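You operate a simulated robot arm through the tools that you are given. There is no shell and no other tool. Be economical: measure what you need, move in short steps, check, and stop when the job is done.

Carry out the task below with a simulated robot arm. There is one attempt and no reset: what you move stays moved.

Task
Test the green spring plunger: 30 N or more, green tray by the vice; less, blue bin.
Fine: table in, lever to its stop, table out; hands clear of the ram; lever ends up.

Only the result counts: the job must be done as asked and must still hold three seconds after the hand-in. Knocking over, shifting, dropping, spilling or breaking anything else fails it.

Robot
A 7-joint arm with a two-finger parallel gripper, fixed in place. Base frame: the origin is at the foot of the arm, x ahead of it, y to its left, z up; the work surface is at about z = 862. Readings come in mm, degrees, newtons and seconds.
Its first joint turns from -166.0 to 166.0 degrees. Payload 4.4 kg.
The TCP is the grasp point between the finger pads, 23 mm short of the fingertips. In the tool frame z runs along the fingers and y along their closing line. The gripper opens to 94 mm. The fingers are 38 mm wide and 10 mm thick; the gripper's body (54 by 96 mm) begins 39 mm behind the TCP.
Orientation is that of the tool frame in the base frame, as a unit quaternion [x, y, z, w]. With the fingers straight down and closing along the base's y, the tool's x points along the base's -x, its y along +y and its z along -z.

Tools
- The arm moves only by the tool move_arm. Its argument "increments" is a list that holds one entry, the list of rows, each a list of 6 numbers: the shift along the tool's x, y, z in mm, then the turn, a rotation vector about the tool's x, y, z in degrees. In form: [[[tx, ty, tz, ax, ay, az], ...]]. A call has 1 to 10 rows; each row shifts and turns the commanded pose from where the row before left it, along the tool's axes as they then stand. "claw" is the gripper command, from -1 (shut) to 1 (fully open), values between in proportion, set as the call begins (left out, the last holds). Each row takes 0.2 s and may step no farther than 50 mm and 8.6 degrees from the row before; otherwise, or with a gripper value out of range, the whole call is refused. A pose out of reach is approached as far as the arm can. The call stops where the force on the tool passes 90 N (or 10 N more than at its start, if that is more) or the arm is blocked; 0.2 s more then pass. Each finger travels about 72 mm/s and halts on what it meets, pressing with about 29 N; the grip force reading is that of the motor and also rises with nothing between the fingers. The clock runs only during rows and for 0.2 s after the last one: add rows that do not move to give the fingers time. It gives the time, the measured TCP pose, the force on the tool (base axes), the opening and the grip force at its end, in the units of the frame above (readings bear some noise).
- Cameras (640 x 400 px; columns grow to the right, rows downward): "scene" is fixed at [218.2, 499.3, 1417.6]; the picture's right is [0.64, -0.76, 0.00], its down [-0.41, -0.35, -0.84] and it looks along [0.64, 0.54, -0.54] (base axes); focal length 214 px, centre (320, 200). "wrist" rides on the gripper at [86, 16, -74] in the tool frame; the picture's right is [-0.18, 0.98, 0.00], its down [-0.58, -0.11, -0.81] and it looks along [-0.79, -0.15, 0.59] (tool axes); focal length 243 px, centre (320, 200). There is no depth. A picture from a camera that has moved, and an enlarged one, comes with that camera's place and axes in the base frame and with its lens.
- grab_frame(camera): a new picture of that camera. It takes no simulated time.
- zoom(camera, box): a new picture of the part [left, top, right, bottom] of that camera's present view, enlarged. It takes no simulated time.
- hand_in(): hands the job in; it is judged then, once.

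Go step by step. Nothing tells you positions but the pictures and the camera data: compare them with the known pose of the tool, close in by small moves and look again before you grip or let go. The budget is 120 turns and 64 pictures, counting those below and the enlarged ones. Unless the task says otherwise, let go and move clear before handing in, and close with one line.

The tools are called after "Request:" by a JSON object that holds its "op" and its "data". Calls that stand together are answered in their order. move_arm: Moves the arm, as the interface text tells. Its arguments: {"type":"object","properties":{"increments":{"type":"array","items":{"type":"array","items":{"type":"array","items":{"type":"number"}}}},"claw":{"type":"number"}},"required":["increments"]} The other tools are called the same way: grab_frame (camera) takes a picture; zoom (camera, box) takes an enlarged picture of a part of a camera's view; hand_in () hands the job in.

At the start:

```text
t: 0.0
tool_pos: [421.2, 782.8, 1367.9]
tcp_rot: [0.0, 1.0, 0.0, 0.0]
force: [0.3, 0.6, -0.1]
finger_gap: 94.1
gripper_force: 0.1
```

scene: 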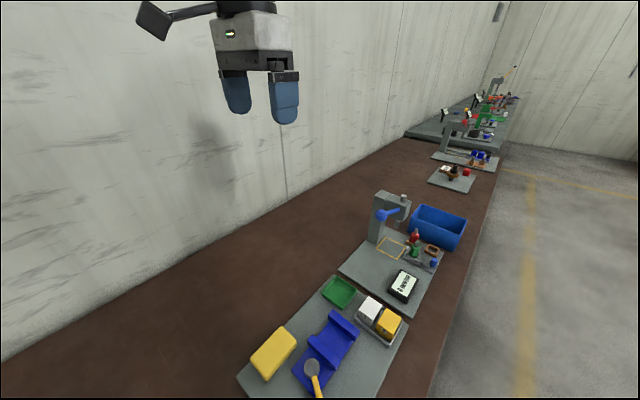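
wrist: 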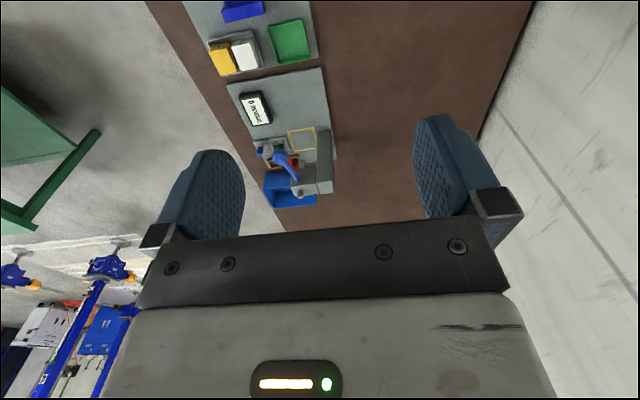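

I see a bench with a vice, a green tray, a lever press with a blue lever, a display and a blue bin. I'll enlarge the press area first.

Request:
{"op": "zoom", "data": {"camera": "scene", "box": [320, 170, 480, 290]}}

Request:
{"op": "zoom", "data": {"camera": "scene", "box": [230, 260, 430, 400]}}

Request:
{"op": "zoom", "data": {"camera": "wrist", "box": [180, 0, 380, 220]}}

```text
3.33 times, centred on (400, 230) of scene
camera zoom: at [218.2, 499.3, 1417.6], right [0.64, -0.76, 0.0], down [-0.41, -0.35, -0.84], along [0.64, 0.54, -0.54], focal length 715 px, centre (53, 100)
```

zoom: 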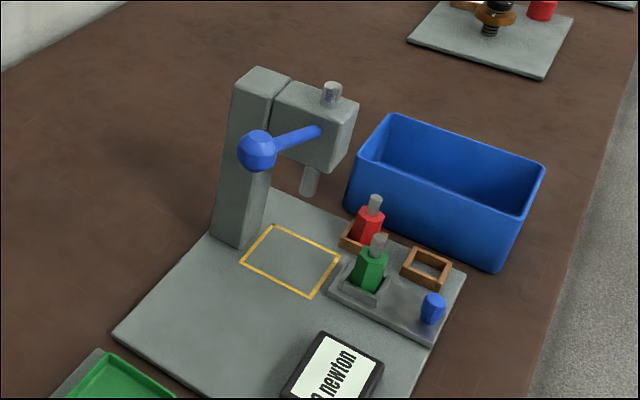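

```text
2.86 times, centred on (330, 330) of scene
camera zoom: at [218.2, 499.3, 1417.6], right [0.64, -0.76, 0.0], down [-0.41, -0.35, -0.84], along [0.64, 0.54, -0.54], focal length 613 px, centre (291, -171)
```

zoom: 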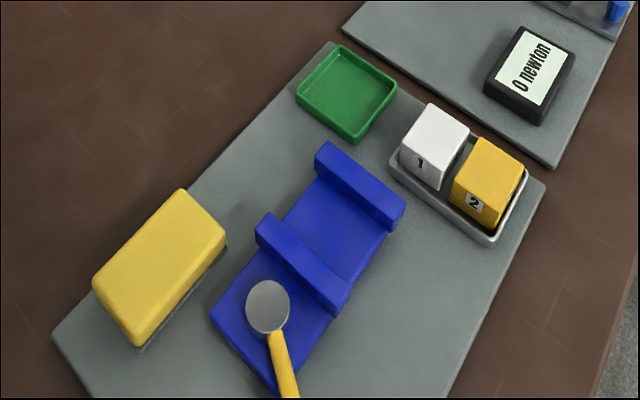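

```text
1.82 times, centred on (280, 110) of wrist
camera zoom: at [332.9, 797.7, 1442.4], right [0.18, 0.98, 0.0], down [0.58, -0.11, 0.81], along [0.79, -0.15, -0.59], focal length 441 px, centre (393, 364)
```

zoom: 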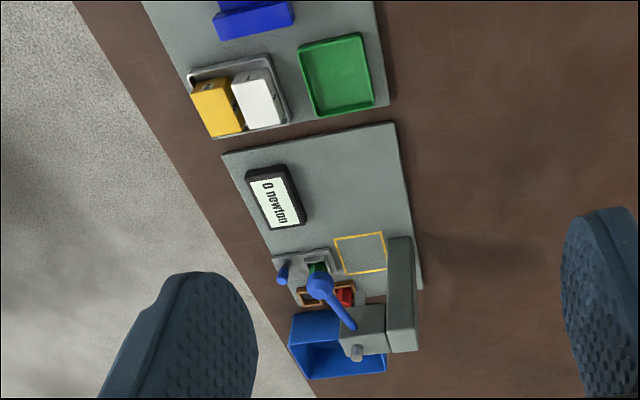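

The table slides along +y, with its blue knob near (797,523) and the green plunger at about (788,581). The ram is over the yellow square at about (793,658). I'll bring the wrist camera closer to check.

Request:
{"op": "move_arm", "data": {"increments": [[[-15.5, -17, 36.5, 0, 0, 0], [-15.5, -17, 36.5, 0, 0, 0], [-15.5, -17, 36.5, 0, 0, 0], [-15.5, -17, 36.5, 0, 0, 0], [-15.5, -17, 36.5, 0, 0, 0], [-15.5, -17, 36.5, 0, 0, 0], [-15.5, -17, 36.5, 0, 0, 0]]]}}

Request:
{"op": "grab_frame", "data": {"camera": "wrist"}}

```text
t: 1.6
tool_pos: [527.6, 660.5, 1113.3]
tcp_rot: [0.0, 1.0, 0.0, 0.001]
force: [0.7, 0.3, -0.5]
finger_gap: 93.9
gripper_force: 0.1
```

```text
58 pictures are left
camera wrist: at [441.4, 676.1, 1187.8], right [0.18, 0.98, 0.0], down [0.58, -0.11, 0.81], along [0.79, -0.15, -0.59], focal length 243 px, centre (320, 200)
```

wrist: 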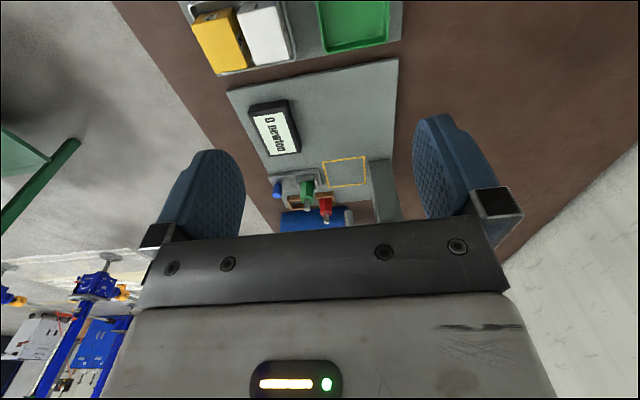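

The gripper body hides the press. I'll move forward and slightly up.

Request:
{"op": "move_arm", "data": {"increments": [[[-35, -7, -15, 0, 0, 0], [-35, -7, -15, 0, 0, 0], [-35, -7, -15, 0, 0, 0]]]}}

Request:
{"op": "zoom", "data": {"camera": "wrist", "box": [200, 20, 440, 240]}}

```text
t: 2.4
tool_pos: [635.1, 639.4, 1158.1]
tcp_rot: [0.0, 1.0, 0.0, 0.0]
force: [0.9, -0.7, -1.6]
finger_gap: 94.3
gripper_force: 0.1
```

```text
1.82 times, centred on (320, 130) of wrist
camera zoom: at [546.9, 655.8, 1232.1], right [0.18, 0.98, 0.0], down [0.58, -0.11, 0.81], along [0.79, -0.15, -0.59], focal length 441 px, centre (320, 327)
```

zoom: 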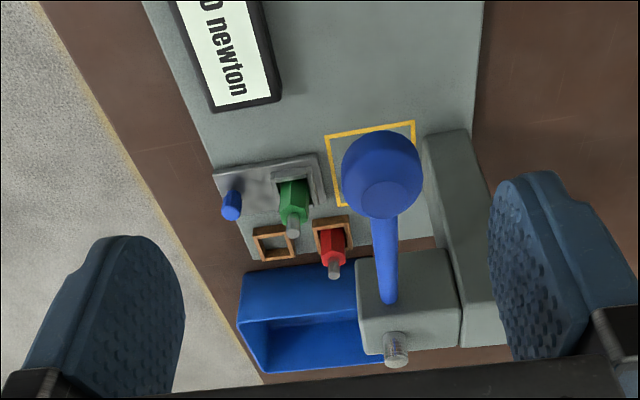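

The lever's ball is near (644,660,1095), so my fingers are close above it. I'll raise the arm slightly and measure the press head and table more exactly.

Request:
{"op": "move_arm", "data": {"increments": [[[0, -40, -20, 0, 0, 0], [0, -45, 0, 0, 0, 0], [0, -45, 0, 0, 0, 0]]]}}

Request:
{"op": "zoom", "data": {"camera": "wrist", "box": [240, 60, 440, 240]}}

Request:
{"op": "zoom", "data": {"camera": "scene", "box": [365, 185, 445, 275]}}

```text
t: 3.2
tool_pos: [634.4, 512.1, 1175.3]
tcp_rot: [0.001, 1.0, 0.0, 0.0]
force: [-0.3, 0.1, -0.7]
finger_gap: 94.0
gripper_force: 0.0
```

```text
2.22 times, centred on (340, 150) of wrist
camera zoom: at [546.7, 527.8, 1251.5], right [0.18, 0.98, 0.0], down [0.58, -0.11, 0.81], along [0.79, -0.15, -0.59], focal length 539 px, centre (276, 311)
```

zoom: 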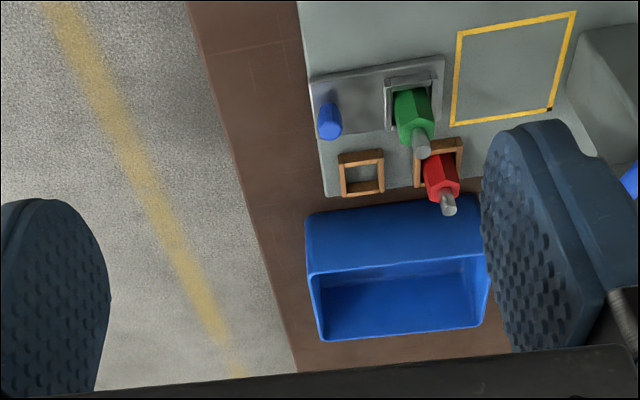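

```text
4.44 times, centred on (405, 230) of scene
camera zoom: at [218.2, 499.3, 1417.6], right [0.64, -0.76, 0.0], down [-0.41, -0.35, -0.84], along [0.64, 0.54, -0.54], focal length 953 px, centre (-58, 67)
```

zoom: 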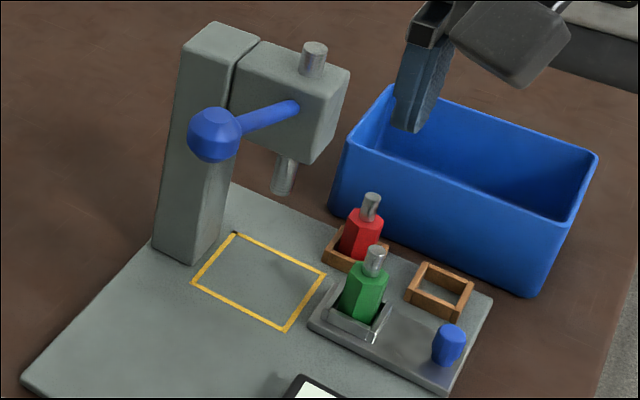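

Head: y from about 636, x 763–823, underside about z 1014. I'll turn the tool so the fingers close along x, with the hand leaning back toward −y, to grip the knob while staying clear of the head.

Request:
{"op": "move_arm", "data": {"increments": [[[0, 0, 0, 0, 0, -8.5], [0, 0, 0, 0, 0, -8.5], [0, 0, 0, 0, 0, -8.5], [0, 0, 0, 0, 0, -8.5], [0, 0, 0, 0, 0, -8.5], [0, 0, 0, 0, 0, -8.5], [0, 0, 0, 0, 0, -8.5], [0, 0, 0, 0, 0, -8.5], [0, 0, 0, 0, 0, -8.5], [0, 0, 0, 0, 0, -8.5]]], "claw": -0.15}}

Request:
{"op": "move_arm", "data": {"increments": [[[0, 0, 0, 0, 0, -5], [0, -33, 0, 0, -8.4, 0], [0, -33, 0, 0, -8.4, 0], [0, -33, 0, 0, -8.2, 0], [0, -33, 0, 0, 0, 0], [0, -29, 0, 0, 0, 0]]]}}

Request:
{"op": "grab_frame", "data": {"camera": "wrist"}}

```text
t: 5.4
tool_pos: [633.4, 512.0, 1177.7]
tcp_rot: [-0.676, 0.737, 0.0, 0.0]
force: [-0.6, -0.8, -0.1]
finger_gap: 39.8
gripper_force: 0.0
```

```text
t: 6.8
tool_pos: [796.7, 510.7, 1178.1]
tcp_rot: [-0.69, 0.69, 0.153, 0.153]
force: [0.0, 0.3, 0.5]
finger_gap: 40.0
gripper_force: 0.0
```

```text
54 pictures are left
camera wrist: at [779.6, 401.5, 1208.8], right [-0.98, 0.17, 0.08], down [0.11, 0.19, 0.98], along [0.15, 0.97, -0.2], focal length 243 px, centre (320, 200)
```

wrist: 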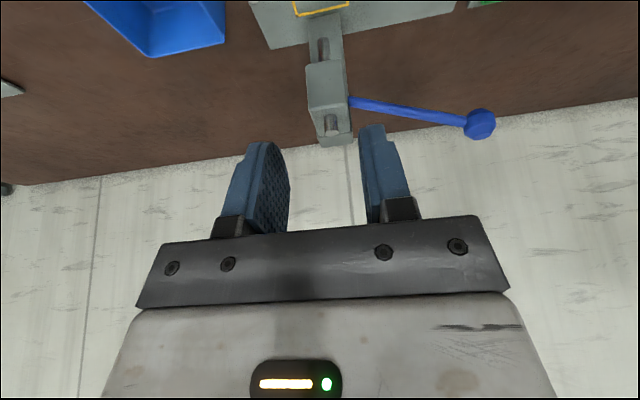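

The tool is aligned, and the lever and head positions match my earlier estimates. I'll go straight down over the knob to z about 1000.

Request:
{"op": "move_arm", "data": {"increments": [[[18.1, 0, 40.6, 0, 0, 0], [18.1, 0, 40.6, 0, 0, 0], [18.1, 0, 40.6, 0, 0, 0], [18.1, 0, 40.6, 0, 0, 0]]]}}

Request:
{"op": "grab_frame", "data": {"camera": "wrist"}}

Request:
{"op": "zoom", "data": {"camera": "scene", "box": [380, 190, 470, 280]}}

```text
t: 7.8
tool_pos: [793.5, 512.4, 1001.0]
tcp_rot: [0.691, -0.69, -0.152, -0.154]
force: [0.9, -0.9, 1.7]
finger_gap: 40.0
gripper_force: 0.1
```

```text
53 pictures are left
camera wrist: at [776.7, 403.1, 1032.3], right [-0.98, 0.17, 0.08], down [0.11, 0.19, 0.98], along [0.15, 0.97, -0.2], focal length 243 px, centre (320, 200)
```

wrist: 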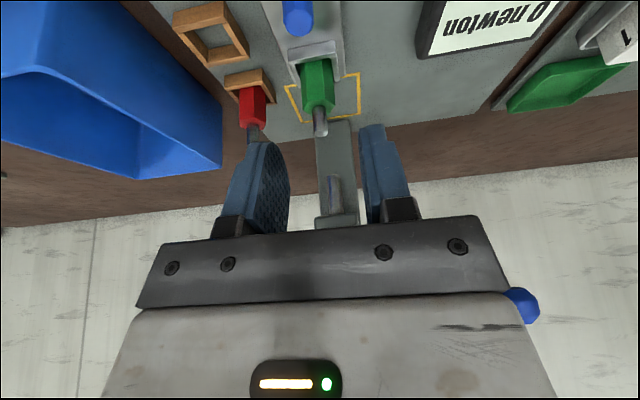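

```text
4.44 times, centred on (425, 235) of scene
camera zoom: at [218.2, 499.3, 1417.6], right [0.64, -0.76, 0.0], down [-0.41, -0.35, -0.84], along [0.64, 0.54, -0.54], focal length 953 px, centre (-147, 44)
```

zoom: 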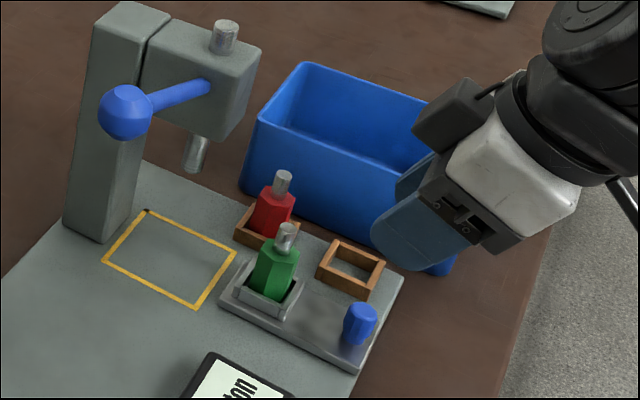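

The knob lies at about (799,525), slightly to +x. I'll shift and lower to grip height.

Request:
{"op": "move_arm", "data": {"increments": [[[9, -2.5, 20.4, 0, 0, 0], [9, -2.5, 20.4, 0, 0, 0], [9, 0, 20.4, 0, 0, 0], [8.8, 0, 20.3, 0, 0, 0]]]}}

Request:
{"op": "zoom", "data": {"camera": "scene", "box": [380, 190, 470, 280]}}

Request:
{"op": "grab_frame", "data": {"camera": "wrist"}}

```text
t: 8.8
tool_pos: [798.8, 515.9, 911.2]
tcp_rot: [-0.69, 0.69, 0.152, 0.154]
force: [-0.6, 0.9, -0.3]
finger_gap: 40.2
gripper_force: 0.1
```

```text
4.44 times, centred on (425, 235) of scene
camera zoom: at [218.2, 499.3, 1417.6], right [0.64, -0.76, 0.0], down [-0.41, -0.35, -0.84], along [0.64, 0.54, -0.54], focal length 953 px, centre (-147, 44)
```

zoom: 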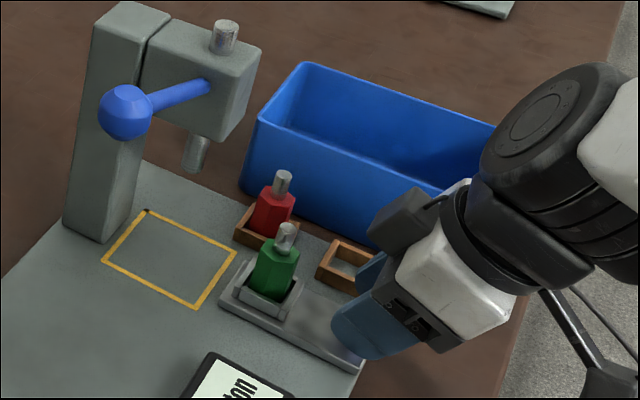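

```text
50 pictures are left
camera wrist: at [782.1, 405.2, 942.4], right [-0.98, 0.17, 0.08], down [0.11, 0.19, 0.98], along [0.15, 0.97, -0.2], focal length 243 px, centre (320, 200)
```

wrist: 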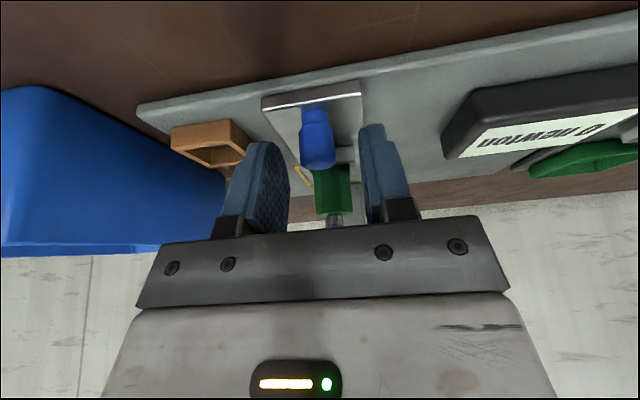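

The knob is between the fingers. Closing now.

Request:
{"op": "move_arm", "data": {"increments": [[[0, 0, 0, 0, 0, 0], [0, 0, 0, 0, 0, 0], [0, 0, 0, 0, 0, 0]]], "claw": -1}}

```text
t: 9.6
tool_pos: [800.3, 513.8, 911.3]
tcp_rot: [-0.69, 0.691, 0.153, 0.153]
force: [29.0, 1.1, -1.1]
finger_gap: 17.8
gripper_force: 29.5
```

Gripped, but off-centre: there is a side force of 29 N. I'll shift +x to balance it.

Request:
{"op": "move_arm", "data": {"increments": [[[0, -1.5, 0, 0, 0, 0], [0, 0, 0, 0, 0, 0]]]}}

```text
t: 10.2
tool_pos: [799.5, 516.0, 909.7]
tcp_rot: [-0.69, 0.69, 0.153, 0.152]
force: [-11.1, -2.5, 7.1]
finger_gap: 17.7
gripper_force: 29.3
```

Balanced well enough. Now I'll push the table in along +y.

Request:
{"op": "move_arm", "data": {"increments": [[[-9.06, 0, 4.23, 0, 0, 0], [-9.06, 0, 4.23, 0, 0, 0], [-9.06, 0, 4.23, 0, 0, 0], [-9.06, 0, 4.23, 0, 0, 0], [-9.06, 0, 4.23, 0, 0, 0], [-9.06, 0, 4.23, 0, 0, 0]]]}}

Request:
{"op": "zoom", "data": {"camera": "scene", "box": [370, 190, 460, 280]}}

```text
t: 11.6
tool_pos: [800.1, 578.2, 911.3]
tcp_rot: [0.691, -0.69, -0.153, -0.153]
force: [-58.7, -0.4, 17.1]
finger_gap: 18.0
gripper_force: 28.9
```

```text
4.44 times, centred on (415, 235) of scene
camera zoom: at [218.2, 499.3, 1417.6], right [0.64, -0.76, 0.0], down [-0.41, -0.35, -0.84], along [0.64, 0.54, -0.54], focal length 953 px, centre (-102, 44)
```

zoom: 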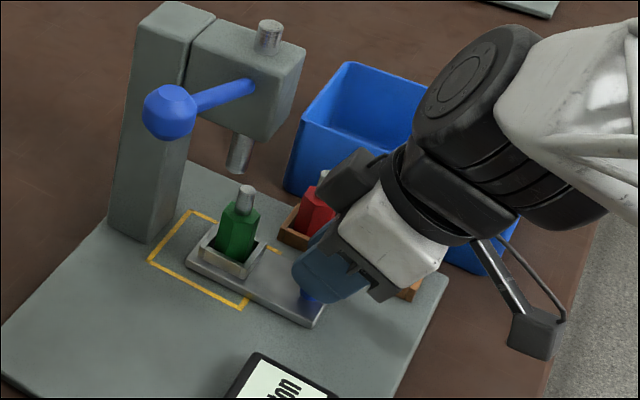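

The table slides well, but the rail runs slightly toward −x, so I'll relieve the side load and go on to the stop.

Request:
{"op": "move_arm", "data": {"increments": [[[0, 2, 0.5, 0, 0, 0], [-4.53, 0, 2.11, 0, 0, 0], [-4.53, 0, 2.11, 0, 0, 0], [-2.7, 0.2, 1.27, 0, 0, 0]]]}}

```text
t: 12.6
tool_pos: [800.1, 588.7, 911.3]
tcp_rot: [-0.69, 0.691, 0.152, 0.153]
force: [9.5, 0.5, 4.0]
finger_gap: 17.6
gripper_force: 29.0
```

Request:
{"op": "move_arm", "data": {"increments": [[[-2.7, 0, 1.27, 0, 0, 0], [-1.8, 0, 0.85, 0, 0, 0]]]}}

Request:
{"op": "zoom", "data": {"camera": "scene", "box": [370, 190, 460, 280]}}

```text
t: 13.2
tool_pos: [799.2, 594.7, 909.5]
tcp_rot: [-0.689, 0.692, 0.152, 0.153]
force: [20.6, -20.9, 1.3]
finger_gap: 18.3
gripper_force: 28.9
```

```text
4.44 times, centred on (415, 235) of scene
camera zoom: at [218.2, 499.3, 1417.6], right [0.64, -0.76, 0.0], down [-0.41, -0.35, -0.84], along [0.64, 0.54, -0.54], focal length 953 px, centre (-102, 44)
```

zoom: 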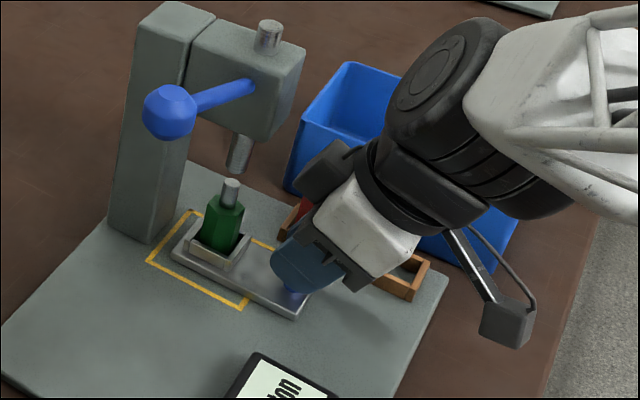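

There is resistance along −y, so this is probably the stop. I'll nudge again to confirm.

Request:
{"op": "move_arm", "data": {"increments": [[[-1.36, 0, 0.63, 0, 0, 0], [0, 0, 0, 0, 0, 0]]]}}

```text
t: 13.8
tool_pos: [798.5, 595.1, 909.6]
tcp_rot: [-0.69, 0.691, 0.153, 0.154]
force: [35.0, -17.5, -1.4]
finger_gap: 17.8
gripper_force: 29.6
```

The table appears seated. I'll open slightly, retreat back and up, and check the alignment.

Request:
{"op": "move_arm", "data": {"increments": [[[0, 0, 0, 0, 0, 0], [0, 0, 0, 0, 0, 0], [0, 0, -20, 0, 0, 0], [0, 0, -40, 0, 0, 0], [0, 0, -40, 0, 0, 0], [35, 0, -30, 0, 0, 0]]], "claw": -0.45}}

Request:
{"op": "zoom", "data": {"camera": "scene", "box": [360, 185, 440, 265]}}

Request:
{"op": "zoom", "data": {"camera": "wrist", "box": [200, 0, 440, 220]}}

```text
t: 15.2
tool_pos: [796.1, 511.1, 1010.9]
tcp_rot: [0.69, -0.69, -0.154, -0.153]
force: [-0.1, -0.8, -0.5]
finger_gap: 26.0
gripper_force: 0.2
```

```text
5.00 times, centred on (400, 225) of scene
camera zoom: at [218.2, 499.3, 1417.6], right [0.64, -0.76, 0.0], down [-0.41, -0.35, -0.84], along [0.64, 0.54, -0.54], focal length 1072 px, centre (-80, 75)
```

zoom: 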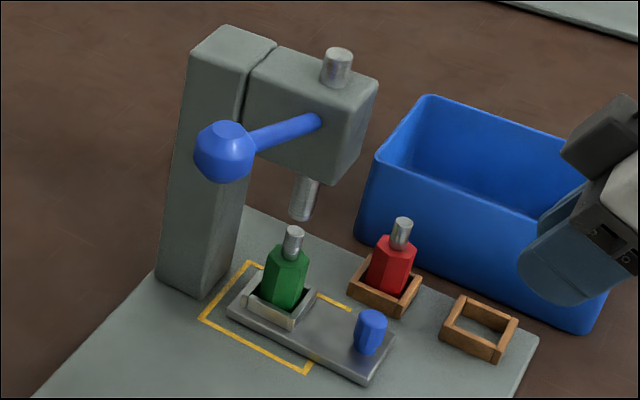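

```text
1.82 times, centred on (320, 110) of wrist
camera zoom: at [780.6, 401.0, 1043.0], right [-0.98, 0.17, 0.08], down [0.11, 0.19, 0.98], along [0.15, 0.97, -0.2], focal length 441 px, centre (320, 364)
```

zoom: 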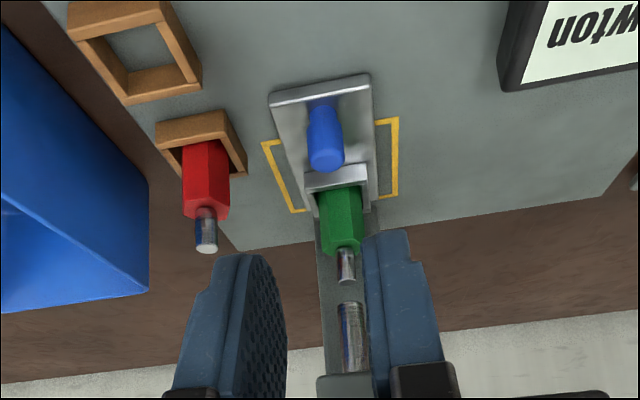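

The pin and ram line up. Next I'll rise clear, straighten the tool, and go above the lever ball.

Request:
{"op": "move_arm", "data": {"increments": [[[-20, 0, -44, 0, 0, 0], [-20, 0, -44, 0, 0, 0], [-20, 0, -44, 0, 0, 0], [0, 0, 0, 0, 8.4, 0], [0, 0, 0, 0, 8.4, 0], [0, 0, 0, 0, 8.2, 0], [0, 40, 0, 0, 0, 0], [0, 40, 0, 0, 0, 0], [0, 40, 0, 0, 0, 0], [0, 31, 0, 0, 0, 0]]], "claw": -1}}

Request:
{"op": "move_arm", "data": {"increments": [[[0, 0, 0, 0, 0, 8.5], [0, 0, 0, 0, 0, 8.5], [0, 0, 0, 0, 0, 8.5], [0, 0, 0, 0, 0, 8.5], [0, 0, 0, 0, 0, 8.5], [0, 0, 0, 0, 0, 8.5], [0, 0, 0, 0, 0, 8.5], [0, 0, 0, 0, 0, 8.5], [0, 0, 0, 0, 0, 8.5], [0, 0, 0, 0, 0, 8.5]]]}}

Request:
{"op": "move_arm", "data": {"increments": [[[0, 0, 0, 0, 0, 5], [0, 40, 0, 0, 0, 0], [0, 40, 0, 0, 0, 0], [0, 40, 0, 0, 0, 0]]]}}

Request:
{"op": "grab_frame", "data": {"camera": "scene"}}

```text
t: 17.4
tool_pos: [647.6, 508.7, 1157.6]
tcp_rot: [0.707, -0.707, 0.0, 0.0]
force: [-0.7, -0.4, -1.0]
finger_gap: 0.0
gripper_force: 29.3
```

```text
t: 19.6
tool_pos: [648.2, 508.2, 1158.0]
tcp_rot: [-0.043, 0.999, 0.0, 0.0]
force: [0.0, 0.2, 0.1]
finger_gap: 0.3
gripper_force: 28.9
```

```text
t: 20.6
tool_pos: [646.7, 627.2, 1158.4]
tcp_rot: [0.001, 1.0, 0.001, 0.0]
force: [-0.3, 0.1, 0.6]
finger_gap: 0.0
gripper_force: 28.9
```

```text
45 pictures are left
```

scene: 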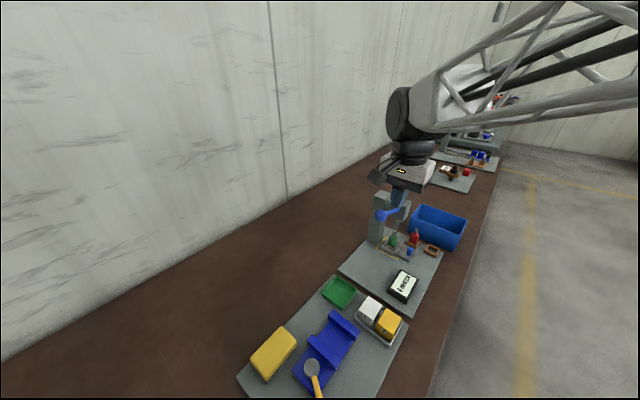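

The display is visible past the arm. I'll centre over the ball and press down gently.

Request:
{"op": "move_arm", "data": {"increments": [[[0, 32, 0, 0, 0, 0], [0, 0, 10, 0, 0, 0], [0, 0, 8, 0, 0, 0], [0, 0, 8, 0, 0, 0]]]}}

Request:
{"op": "zoom", "data": {"camera": "scene", "box": [350, 160, 450, 260]}}

Request:
{"op": "zoom", "data": {"camera": "wrist", "box": [240, 60, 440, 240]}}

```text
t: 21.6
tool_pos: [646.8, 659.8, 1132.1]
tcp_rot: [-0.001, 1.0, 0.0, 0.0]
force: [-0.5, 0.0, -0.1]
finger_gap: 0.1
gripper_force: 28.8
```

```text
4.00 times, centred on (400, 210) of scene
camera zoom: at [218.2, 499.3, 1417.6], right [0.64, -0.76, 0.0], down [-0.41, -0.35, -0.84], along [0.64, 0.54, -0.54], focal length 858 px, centre (0, 160)
```

zoom: 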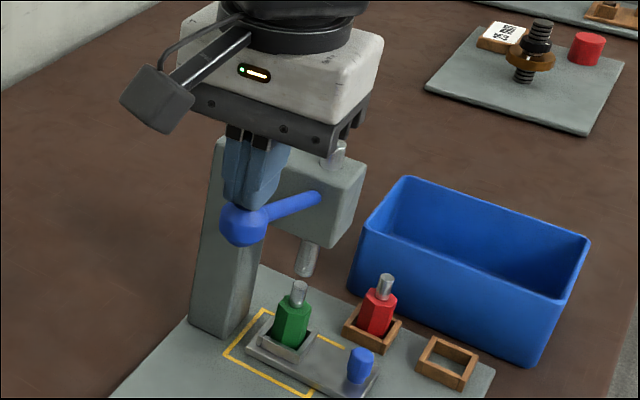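

```text
2.22 times, centred on (340, 150) of wrist
camera zoom: at [559.7, 676.3, 1206.7], right [0.18, 0.98, 0.0], down [0.58, -0.11, 0.81], along [0.79, -0.15, -0.59], focal length 539 px, centre (276, 311)
```

zoom: 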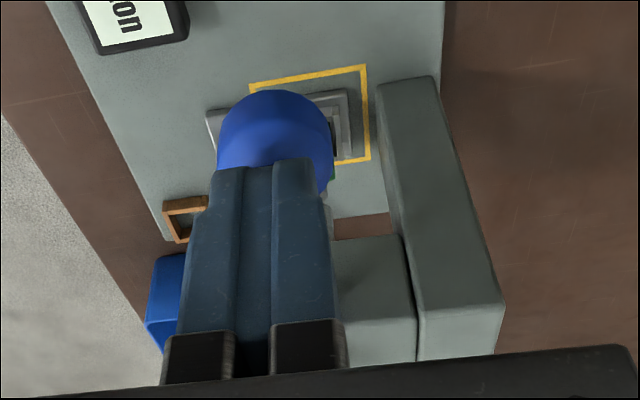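

The fingers are centred on the ball. Pressing in small steps.

Request:
{"op": "move_arm", "data": {"increments": [[[0, 0, 6, 0, 0, 0], [0, 0, 6, 0, 0, 0], [0, 0, 6, 0, 0, 0], [0, 0, 6, 0, 0, 0], [0, 0, 6, 0, 0, 0]]]}}

Request:
{"op": "zoom", "data": {"camera": "scene", "box": [340, 160, 460, 310]}}

```text
t: 22.8
tool_pos: [648.4, 658.8, 1101.8]
tcp_rot: [0.001, 1.0, 0.001, 0.0]
force: [-1.2, -0.5, 1.0]
finger_gap: 0.0
gripper_force: 29.7
```

```text
2.67 times, centred on (400, 235) of scene
camera zoom: at [218.2, 499.3, 1417.6], right [0.64, -0.76, 0.0], down [-0.41, -0.35, -0.84], along [0.64, 0.54, -0.54], focal length 572 px, centre (107, 107)
```

zoom: 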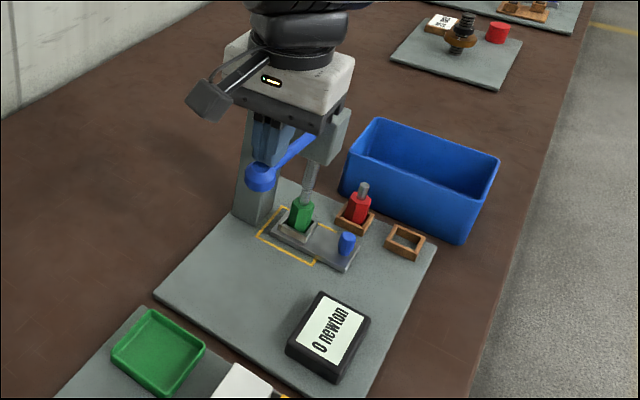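

The lever follows and the ram is at the pin. Continuing down.

Request:
{"op": "move_arm", "data": {"increments": [[[0, 0, 5, 0, 0, 0], [0, 0, 5, 0, 0, 0], [0, 0, 5, 0, 0, 0], [0, 0, 5, 0, 0, 0], [0, 0, 5, 0, 0, 0]]]}}

Request:
{"op": "zoom", "data": {"camera": "scene", "box": [340, 160, 460, 310]}}

```text
t: 24.0
tool_pos: [648.1, 661.2, 1076.9]
tcp_rot: [0.001, 1.0, -0.001, 0.0]
force: [-2.5, 0.2, 4.7]
finger_gap: 0.2
gripper_force: 29.0
```

```text
2.67 times, centred on (400, 235) of scene
camera zoom: at [218.2, 499.3, 1417.6], right [0.64, -0.76, 0.0], down [-0.41, -0.35, -0.84], along [0.64, 0.54, -0.54], focal length 572 px, centre (107, 107)
```

zoom: 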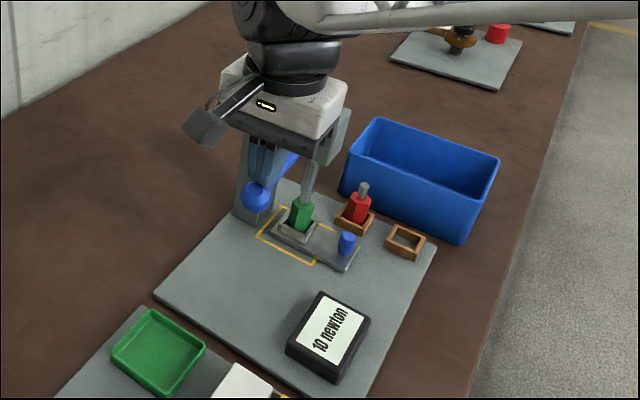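

10 N and rising. Continuing to the stop.

Request:
{"op": "move_arm", "data": {"increments": [[[0, 0, 5, 0, 0, 0], [0, 0, 5, 0, 0, 0], [0, 0, 5, 0, 0, 0], [0, 0, 5, 0, 0, 0], [0, 0, 5, 0, 0, 0]]]}}

Request:
{"op": "zoom", "data": {"camera": "scene", "box": [340, 160, 460, 310]}}

```text
t: 25.2
tool_pos: [648.4, 660.0, 1053.4]
tcp_rot: [0.0, 1.0, 0.0, 0.0]
force: [2.3, 1.8, 9.7]
finger_gap: 0.2
gripper_force: 28.6
```

```text
2.67 times, centred on (400, 235) of scene
camera zoom: at [218.2, 499.3, 1417.6], right [0.64, -0.76, 0.0], down [-0.41, -0.35, -0.84], along [0.64, 0.54, -0.54], focal length 572 px, centre (107, 107)
```

zoom: 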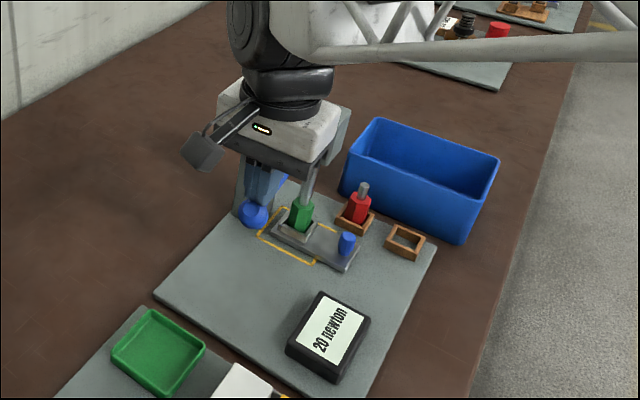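

Request:
{"op": "move_arm", "data": {"increments": [[[0, 0, 4, 0, 0, 0], [0, 0, 4, 0, 0, 0], [0, 0, 4, 0, 0, 0], [0, 0, 4, 0, 0, 0], [0, 0, 4, 0, 0, 0]]]}}

Request:
{"op": "zoom", "data": {"camera": "scene", "box": [340, 160, 460, 310]}}

```text
t: 26.4
tool_pos: [646.8, 660.2, 1032.8]
tcp_rot: [0.001, 1.0, 0.0, 0.0]
force: [3.7, -0.9, 15.0]
finger_gap: 0.0
gripper_force: 28.7
```

```text
2.67 times, centred on (400, 235) of scene
camera zoom: at [218.2, 499.3, 1417.6], right [0.64, -0.76, 0.0], down [-0.41, -0.35, -0.84], along [0.64, 0.54, -0.54], focal length 572 px, centre (107, 107)
```

zoom: 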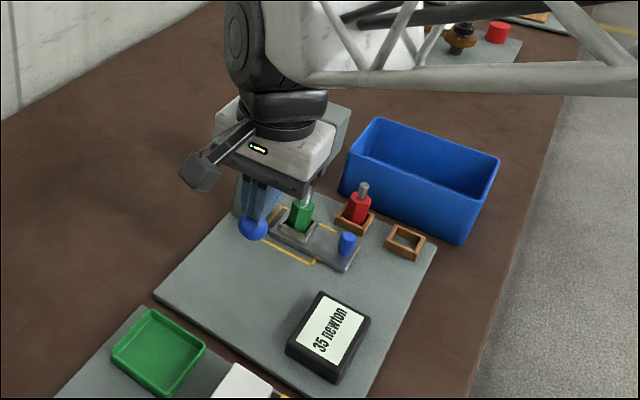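

The display reads about 35 N. I'll keep going until the lever meets its stop.

Request:
{"op": "move_arm", "data": {"increments": [[[0, 0, 3, 0, 0, 0], [0, 0, 3, 0, 0, 0], [0, 0, 3, 0, 0, 0], [0, 0, 3, 0, 0, 0]]]}}

Request:
{"op": "zoom", "data": {"camera": "scene", "box": [340, 160, 460, 310]}}

```text
t: 27.4
tool_pos: [648.0, 662.3, 1025.5]
tcp_rot: [0.0, 1.0, 0.002, 0.002]
force: [-44.6, -22.1, 76.1]
finger_gap: 0.0
gripper_force: 28.6
```

```text
2.67 times, centred on (400, 235) of scene
camera zoom: at [218.2, 499.3, 1417.6], right [0.64, -0.76, 0.0], down [-0.41, -0.35, -0.84], along [0.64, 0.54, -0.54], focal length 572 px, centre (107, 107)
```

zoom: 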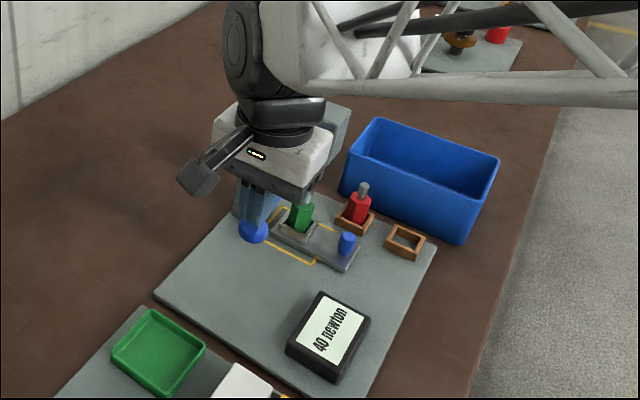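

The force jumped to 76 N, so the lever is at its stop. I'll read the display closely.

Request:
{"op": "zoom", "data": {"camera": "scene", "box": [380, 260, 430, 310]}}

Request:
{"op": "move_arm", "data": {"increments": [[[0, 0, -4, 0, 0, 0], [0, 0, -10, 0, 0, 0], [0, 0, -10, 0, 0, 0], [0, 0, -10, 0, 0, 0], [0, 0, -10, 0, 0, 0]]]}}

Request:
{"op": "zoom", "data": {"camera": "scene", "box": [340, 160, 460, 310]}}

```text
8.00 times, centred on (405, 285) of scene
camera zoom: at [218.2, 499.3, 1417.6], right [0.64, -0.76, 0.0], down [-0.41, -0.35, -0.84], along [0.64, 0.54, -0.54], focal length 1716 px, centre (-360, -480)
```

zoom: 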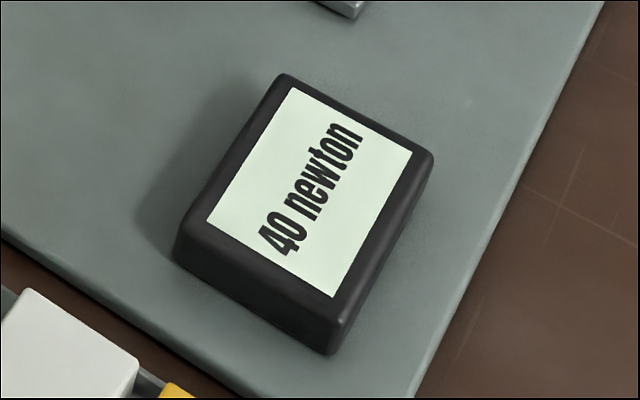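

```text
t: 28.6
tool_pos: [648.0, 659.1, 1061.2]
tcp_rot: [0.0, 1.0, -0.001, 0.0]
force: [-0.7, 2.5, 7.6]
finger_gap: 0.0
gripper_force: 29.0
```

```text
2.67 times, centred on (400, 235) of scene
camera zoom: at [218.2, 499.3, 1417.6], right [0.64, -0.76, 0.0], down [-0.41, -0.35, -0.84], along [0.64, 0.54, -0.54], focal length 572 px, centre (107, 107)
```

zoom: 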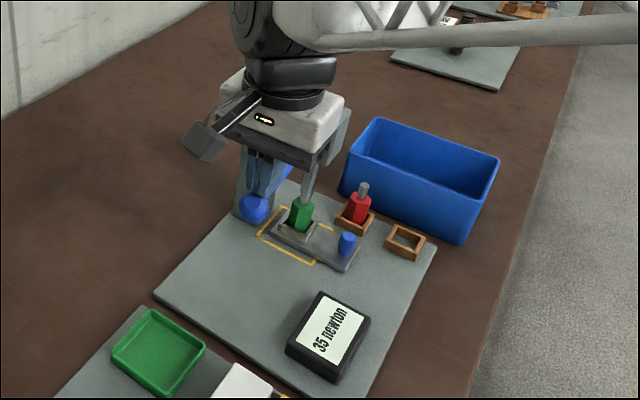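

It reads 40 N at the stop (35 N while easing off), so the plunger goes in the green tray. The lever follows back up, and I'll go on raising it.

Request:
{"op": "move_arm", "data": {"increments": [[[0, 0, -10, 0, 0, 0], [0, 0, -10, 0, 0, 0], [0, 0, -10, 0, 0, 0], [0, 0, -10, 0, 0, 0], [0, 0, -10, 0, 0, 0], [0, 0, -20, 0, 0, 0], [0, 0, -20, 0, 0, 0]]]}}

Request:
{"op": "zoom", "data": {"camera": "scene", "box": [340, 160, 460, 310]}}

```text
t: 30.2
tool_pos: [648.5, 659.3, 1154.5]
tcp_rot: [0.0, 1.0, 0.0, 0.0]
force: [-0.5, 1.3, -0.7]
finger_gap: 0.1
gripper_force: 29.6
```

```text
2.67 times, centred on (400, 235) of scene
camera zoom: at [218.2, 499.3, 1417.6], right [0.64, -0.76, 0.0], down [-0.41, -0.35, -0.84], along [0.64, 0.54, -0.54], focal length 572 px, centre (107, 107)
```

zoom: 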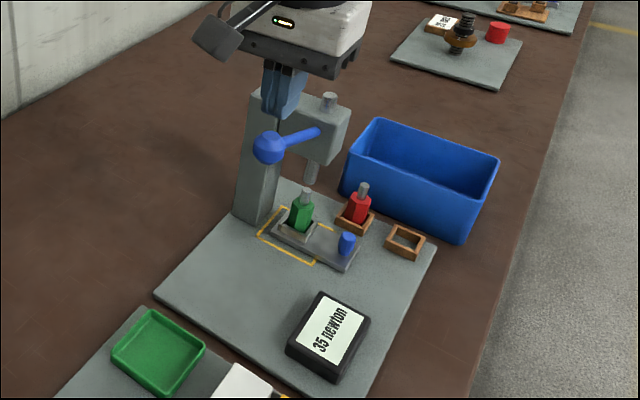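

The lever is back up and the display holds 35 N, which is a pass. Next I'll go back to the knob, using the same tilted approach, to pull the table out.

Request:
{"op": "move_arm", "data": {"increments": [[[0, -50, 0, 0, 0, 0], [0, -50, 0, 0, 0, 0], [0, -47, 0, 0, 0, -8.5], [0, 0, 0, 0, 0, -8.5], [0, 0, 0, 0, 0, -8.5], [0, 0, 0, 0, 0, -8.5], [0, 0, 0, 0, 0, -8.5], [0, 0, 0, 0, 0, -8.5], [0, 0, 0, 0, 0, -8.5], [0, 0, 0, 0, 0, -8.5]]], "claw": -0.36}}

Request:
{"op": "move_arm", "data": {"increments": [[[0, 0, 0, 0, 0, -8.5], [0, 0, 0, 0, 0, -8.5], [0, 0, 0, 0, 0, -5], [0, -40, 0, 0, -8.4, 0], [0, -40, 0, 0, -8.4, 0], [0, -40, 0, 0, -8.2, 0], [0, -31, 0, 0, 0, 0]]]}}

```text
t: 32.4
tool_pos: [647.5, 512.4, 1153.9]
tcp_rot: [-0.559, 0.829, 0.0, 0.0]
force: [0.3, -0.1, -0.9]
finger_gap: 30.3
gripper_force: 0.1
```

```text
t: 34.0
tool_pos: [799.7, 514.7, 1154.2]
tcp_rot: [0.691, -0.689, -0.154, -0.154]
force: [0.1, -0.6, 0.3]
finger_gap: 29.8
gripper_force: 0.1
```

Request:
{"op": "move_arm", "data": {"increments": [[[21, 0, 43, 0, 0, 0], [21, 0, 43, 0, 0, 0], [21, 0, 42, 0, 0, 0], [-33, 0, 30, 0, 0, 0], [0, 0, 38, 0, 0, 0], [0, 0, 20, 0, 0, 0]]]}}

Request:
{"op": "grab_frame", "data": {"camera": "wrist"}}

```text
t: 35.4
tool_pos: [797.4, 577.4, 945.5]
tcp_rot: [-0.69, 0.691, 0.152, 0.154]
force: [-0.3, 0.9, 0.5]
finger_gap: 29.9
gripper_force: 0.1
```

```text
34 pictures are left
camera wrist: at [781.3, 467.6, 976.6], right [-0.98, 0.17, 0.08], down [0.11, 0.19, 0.98], along [0.15, 0.97, -0.2], focal length 243 px, centre (320, 200)
```

wrist: 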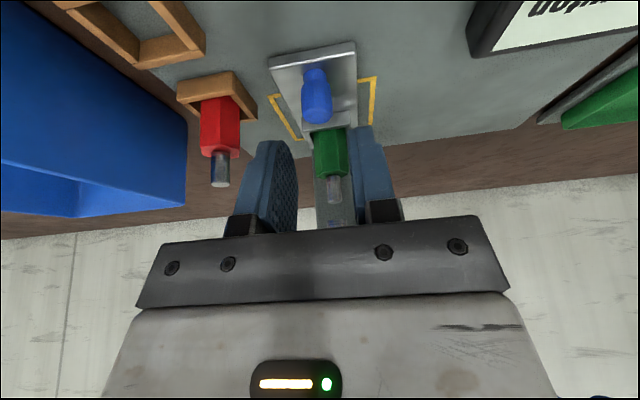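

The knob lies at about (797,594). Lowering onto it and gripping.

Request:
{"op": "move_arm", "data": {"increments": [[[3.4, 0, 17.4, 0, 0, 0], [3.4, 0, 17.4, 0, 0, 0], [0, 0, 0, 0, 0, 0]]]}}

Request:
{"op": "move_arm", "data": {"increments": [[[0, 0, 0, 0, 0, 0], [0, 0, 0, 0, 0, 0]]], "claw": -1}}

```text
t: 36.2
tool_pos: [798.6, 585.4, 909.9]
tcp_rot: [0.69, -0.69, -0.153, -0.153]
force: [0.5, 0.2, -0.7]
finger_gap: 30.1
gripper_force: 0.1
```

```text
t: 36.8
tool_pos: [799.1, 585.7, 910.2]
tcp_rot: [-0.69, 0.691, 0.152, 0.154]
force: [29.3, 0.1, -0.4]
finger_gap: 17.5
gripper_force: 29.0
```

Gripped. Pulling the table out along −y with a small +x correction.

Request:
{"op": "move_arm", "data": {"increments": [[[0, -0.8, 0, 0, 0, 0], [9.06, 0, -4.23, 0, 0, 0], [9.06, 0, -4.23, 0, 0, 0], [9.06, 0, -4.23, 0, 0, 0], [9.06, 0, -4.23, 0, 0, 0]]]}}

```text
t: 38.0
tool_pos: [798.0, 546.1, 910.7]
tcp_rot: [0.691, -0.691, -0.152, -0.152]
force: [19.2, -0.1, -0.2]
finger_gap: 17.9
gripper_force: 28.5
```

Request:
{"op": "move_arm", "data": {"increments": [[[9.06, -0.4, -4.23, 0, 0, 0], [9.06, 0, -4.23, 0, 0, 0], [4.53, 0, -2.11, 0, 0, 0], [4.53, 0, -2.11, 0, 0, 0]]]}}

Request:
{"op": "zoom", "data": {"camera": "scene", "box": [370, 190, 460, 280]}}

```text
t: 39.0
tool_pos: [799.8, 517.0, 910.3]
tcp_rot: [0.691, -0.69, -0.154, -0.153]
force: [-21.5, 0.6, 0.0]
finger_gap: 17.3
gripper_force: 28.6
```

```text
4.44 times, centred on (415, 235) of scene
camera zoom: at [218.2, 499.3, 1417.6], right [0.64, -0.76, 0.0], down [-0.41, -0.35, -0.84], along [0.64, 0.54, -0.54], focal length 953 px, centre (-102, 44)
```

zoom: 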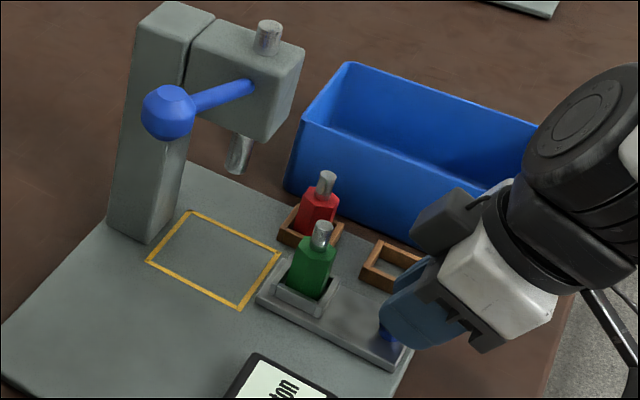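

A few mm remain to the out position. Pulling on to the stop.

Request:
{"op": "move_arm", "data": {"increments": [[[3.6, 0.3, -1.7, 0, 0, 0], [2.7, 0, -1.27, 0, 0, 0], [1.8, 0, -0.85, 0, 0, 0], [0, 0, 0, 0, 0, 0]]]}}

```text
t: 40.0
tool_pos: [801.3, 507.7, 912.1]
tcp_rot: [-0.69, 0.69, 0.153, 0.154]
force: [-12.0, 22.0, -0.1]
finger_gap: 17.6
gripper_force: 28.9
```

The table is out against its stop. Releasing the knob, backing off, and looking at the plunger.

Request:
{"op": "move_arm", "data": {"increments": [[[0, 0, 0, 0, 0, 0], [0, 0, 0, 0, 0, 0], [0, 0, -20, 0, 0, 0], [0, 0, -40, 0, 0, 0], [0, 0, -40, 0, 0, 0], [-20, 0, -20, 0, 0, 0]]], "claw": -0.36}}

Request:
{"op": "zoom", "data": {"camera": "scene", "box": [370, 190, 460, 280]}}

Request:
{"op": "grab_frame", "data": {"camera": "wrist"}}

```text
t: 41.4
tool_pos: [799.6, 474.6, 1028.7]
tcp_rot: [0.691, -0.69, -0.153, -0.153]
force: [-1.0, 0.2, -0.8]
finger_gap: 30.0
gripper_force: 0.1
```

```text
4.44 times, centred on (415, 235) of scene
camera zoom: at [218.2, 499.3, 1417.6], right [0.64, -0.76, 0.0], down [-0.41, -0.35, -0.84], along [0.64, 0.54, -0.54], focal length 953 px, centre (-102, 44)
```

zoom: 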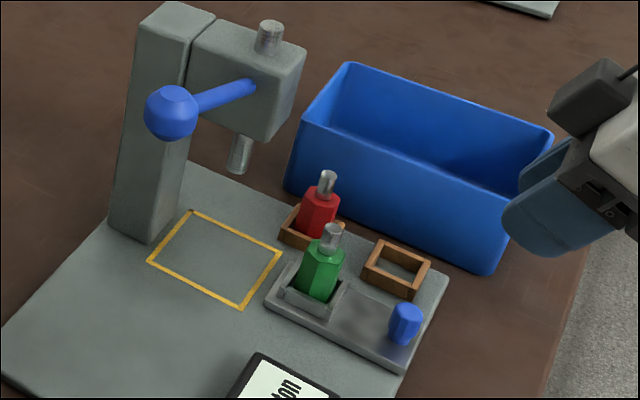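

```text
31 pictures are left
camera wrist: at [783.1, 365.1, 1059.9], right [-0.98, 0.17, 0.08], down [0.11, 0.19, 0.98], along [0.15, 0.97, -0.2], focal length 243 px, centre (320, 200)
```

wrist: 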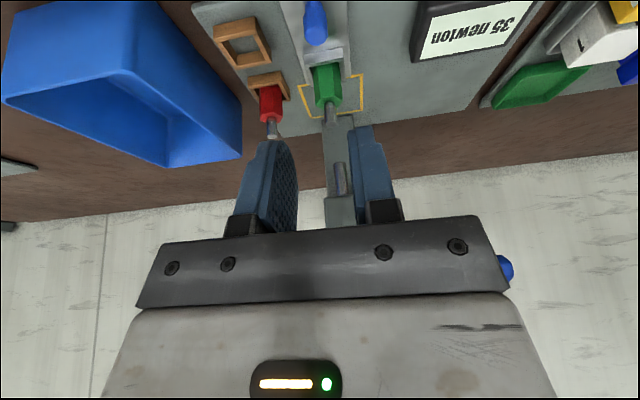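

Triangulating puts the plunger body at about (799.5, 583, 898) with its pin top near z 938. I'll approach along the tool axis with the fingers open to about 42 mm.

Request:
{"op": "move_arm", "data": {"increments": [[[-22.5, 0, 32.5, 0, 0, 0], [-22.5, 0, 32.5, 0, 0, 0], [0, 0, 25, 0, 0, 0], [0, 0, 25, 0, 0, 0]]], "claw": -0.1}}

Request:
{"op": "grab_frame", "data": {"camera": "wrist"}}

Request:
{"op": "zoom", "data": {"camera": "scene", "box": [370, 190, 460, 280]}}

```text
t: 42.4
tool_pos: [799.4, 564.4, 943.3]
tcp_rot: [0.691, -0.69, -0.153, -0.154]
force: [-0.5, 0.0, 0.9]
finger_gap: 42.0
gripper_force: 0.0
```

```text
30 pictures are left
camera wrist: at [783.1, 454.3, 974.1], right [-0.98, 0.17, 0.08], down [0.11, 0.19, 0.98], along [0.15, 0.97, -0.2], focal length 243 px, centre (320, 200)
```

wrist: 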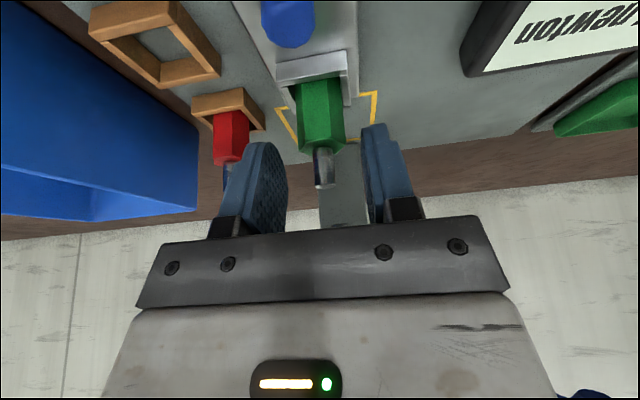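

```text
4.44 times, centred on (415, 235) of scene
camera zoom: at [218.2, 499.3, 1417.6], right [0.64, -0.76, 0.0], down [-0.41, -0.35, -0.84], along [0.64, 0.54, -0.54], focal length 953 px, centre (-102, 44)
```

zoom: 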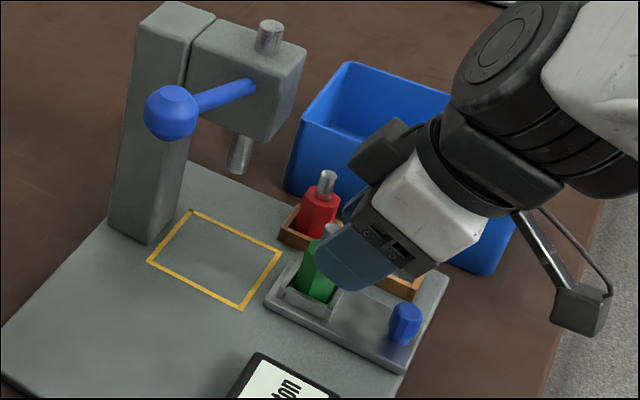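

The plunger sits between the fingers. Sliding the last 30 mm and gripping.

Request:
{"op": "move_arm", "data": {"increments": [[[0, 0, 15, 0, 0, 0], [0, 0, 15, 0, 0, 0]]]}}

Request:
{"op": "move_arm", "data": {"increments": [[[0, 0, 0, 0, 0, 0], [0, 0, 0, 0, 0, 0], [0, 0, 0, 0, 0, 0]]], "claw": -1}}

Request:
{"op": "zoom", "data": {"camera": "wrist", "box": [200, 40, 440, 240]}}

```text
t: 43.0
tool_pos: [798.5, 577.8, 915.2]
tcp_rot: [-0.69, 0.691, 0.152, 0.153]
force: [-0.1, -0.1, 0.5]
finger_gap: 42.3
gripper_force: 0.1
```

```text
t: 43.8
tool_pos: [799.6, 577.1, 915.1]
tcp_rot: [0.691, -0.69, -0.153, -0.153]
force: [14.1, 1.5, -0.1]
finger_gap: 27.2
gripper_force: 29.1
```

```text
2.00 times, centred on (320, 140) of wrist
camera zoom: at [782.3, 467.2, 946.8], right [-0.98, 0.17, 0.08], down [0.11, 0.19, 0.98], along [0.15, 0.97, -0.2], focal length 485 px, centre (320, 320)
```

zoom: 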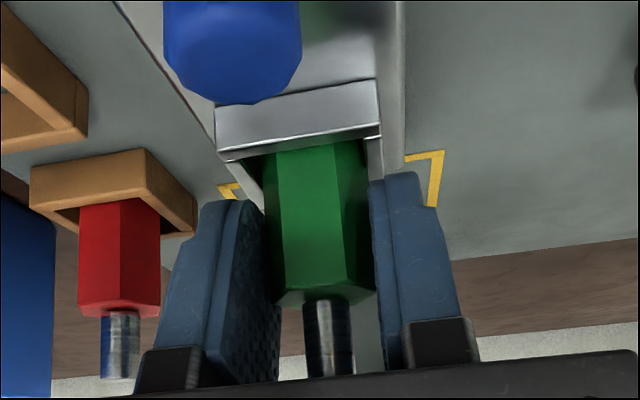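

Firm grip with a 27 mm opening. Lifting straight up.

Request:
{"op": "move_arm", "data": {"increments": [[[-4.23, 0, -9.06, 0, 0, 0], [-4.23, 0, -9.06, 0, 0, 0], [-8.46, 0, -18.1, 0, 0, 0], [-8.46, 0, -18.1, 0, 0, 0]]]}}

Request:
{"op": "zoom", "data": {"camera": "scene", "box": [370, 190, 460, 280]}}

Request:
{"op": "zoom", "data": {"camera": "scene", "box": [290, 240, 430, 360]}}

```text
t: 44.8
tool_pos: [798.4, 576.3, 974.5]
tcp_rot: [0.691, -0.69, -0.154, -0.151]
force: [-0.6, 0.2, -1.6]
finger_gap: 27.5
gripper_force: 29.1
```

```text
4.44 times, centred on (415, 235) of scene
camera zoom: at [218.2, 499.3, 1417.6], right [0.64, -0.76, 0.0], down [-0.41, -0.35, -0.84], along [0.64, 0.54, -0.54], focal length 953 px, centre (-102, 44)
```

zoom: 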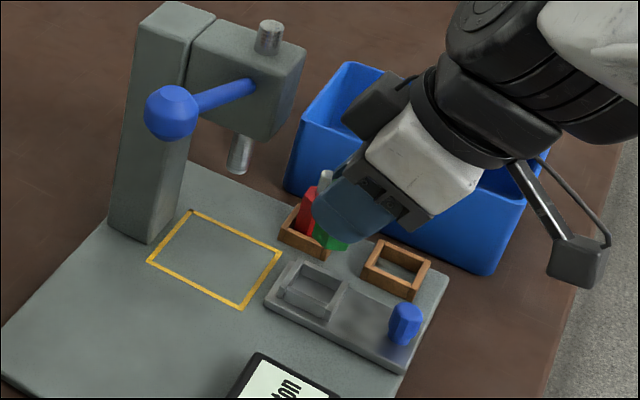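

```text
3.33 times, centred on (360, 300) of scene
camera zoom: at [218.2, 499.3, 1417.6], right [0.64, -0.76, 0.0], down [-0.41, -0.35, -0.84], along [0.64, 0.54, -0.54], focal length 715 px, centre (187, -133)
```

zoom: 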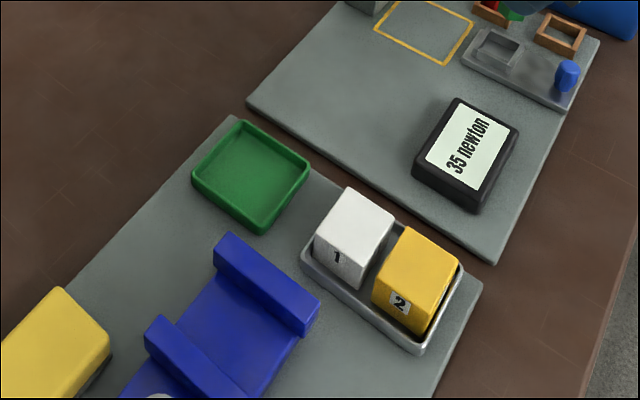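

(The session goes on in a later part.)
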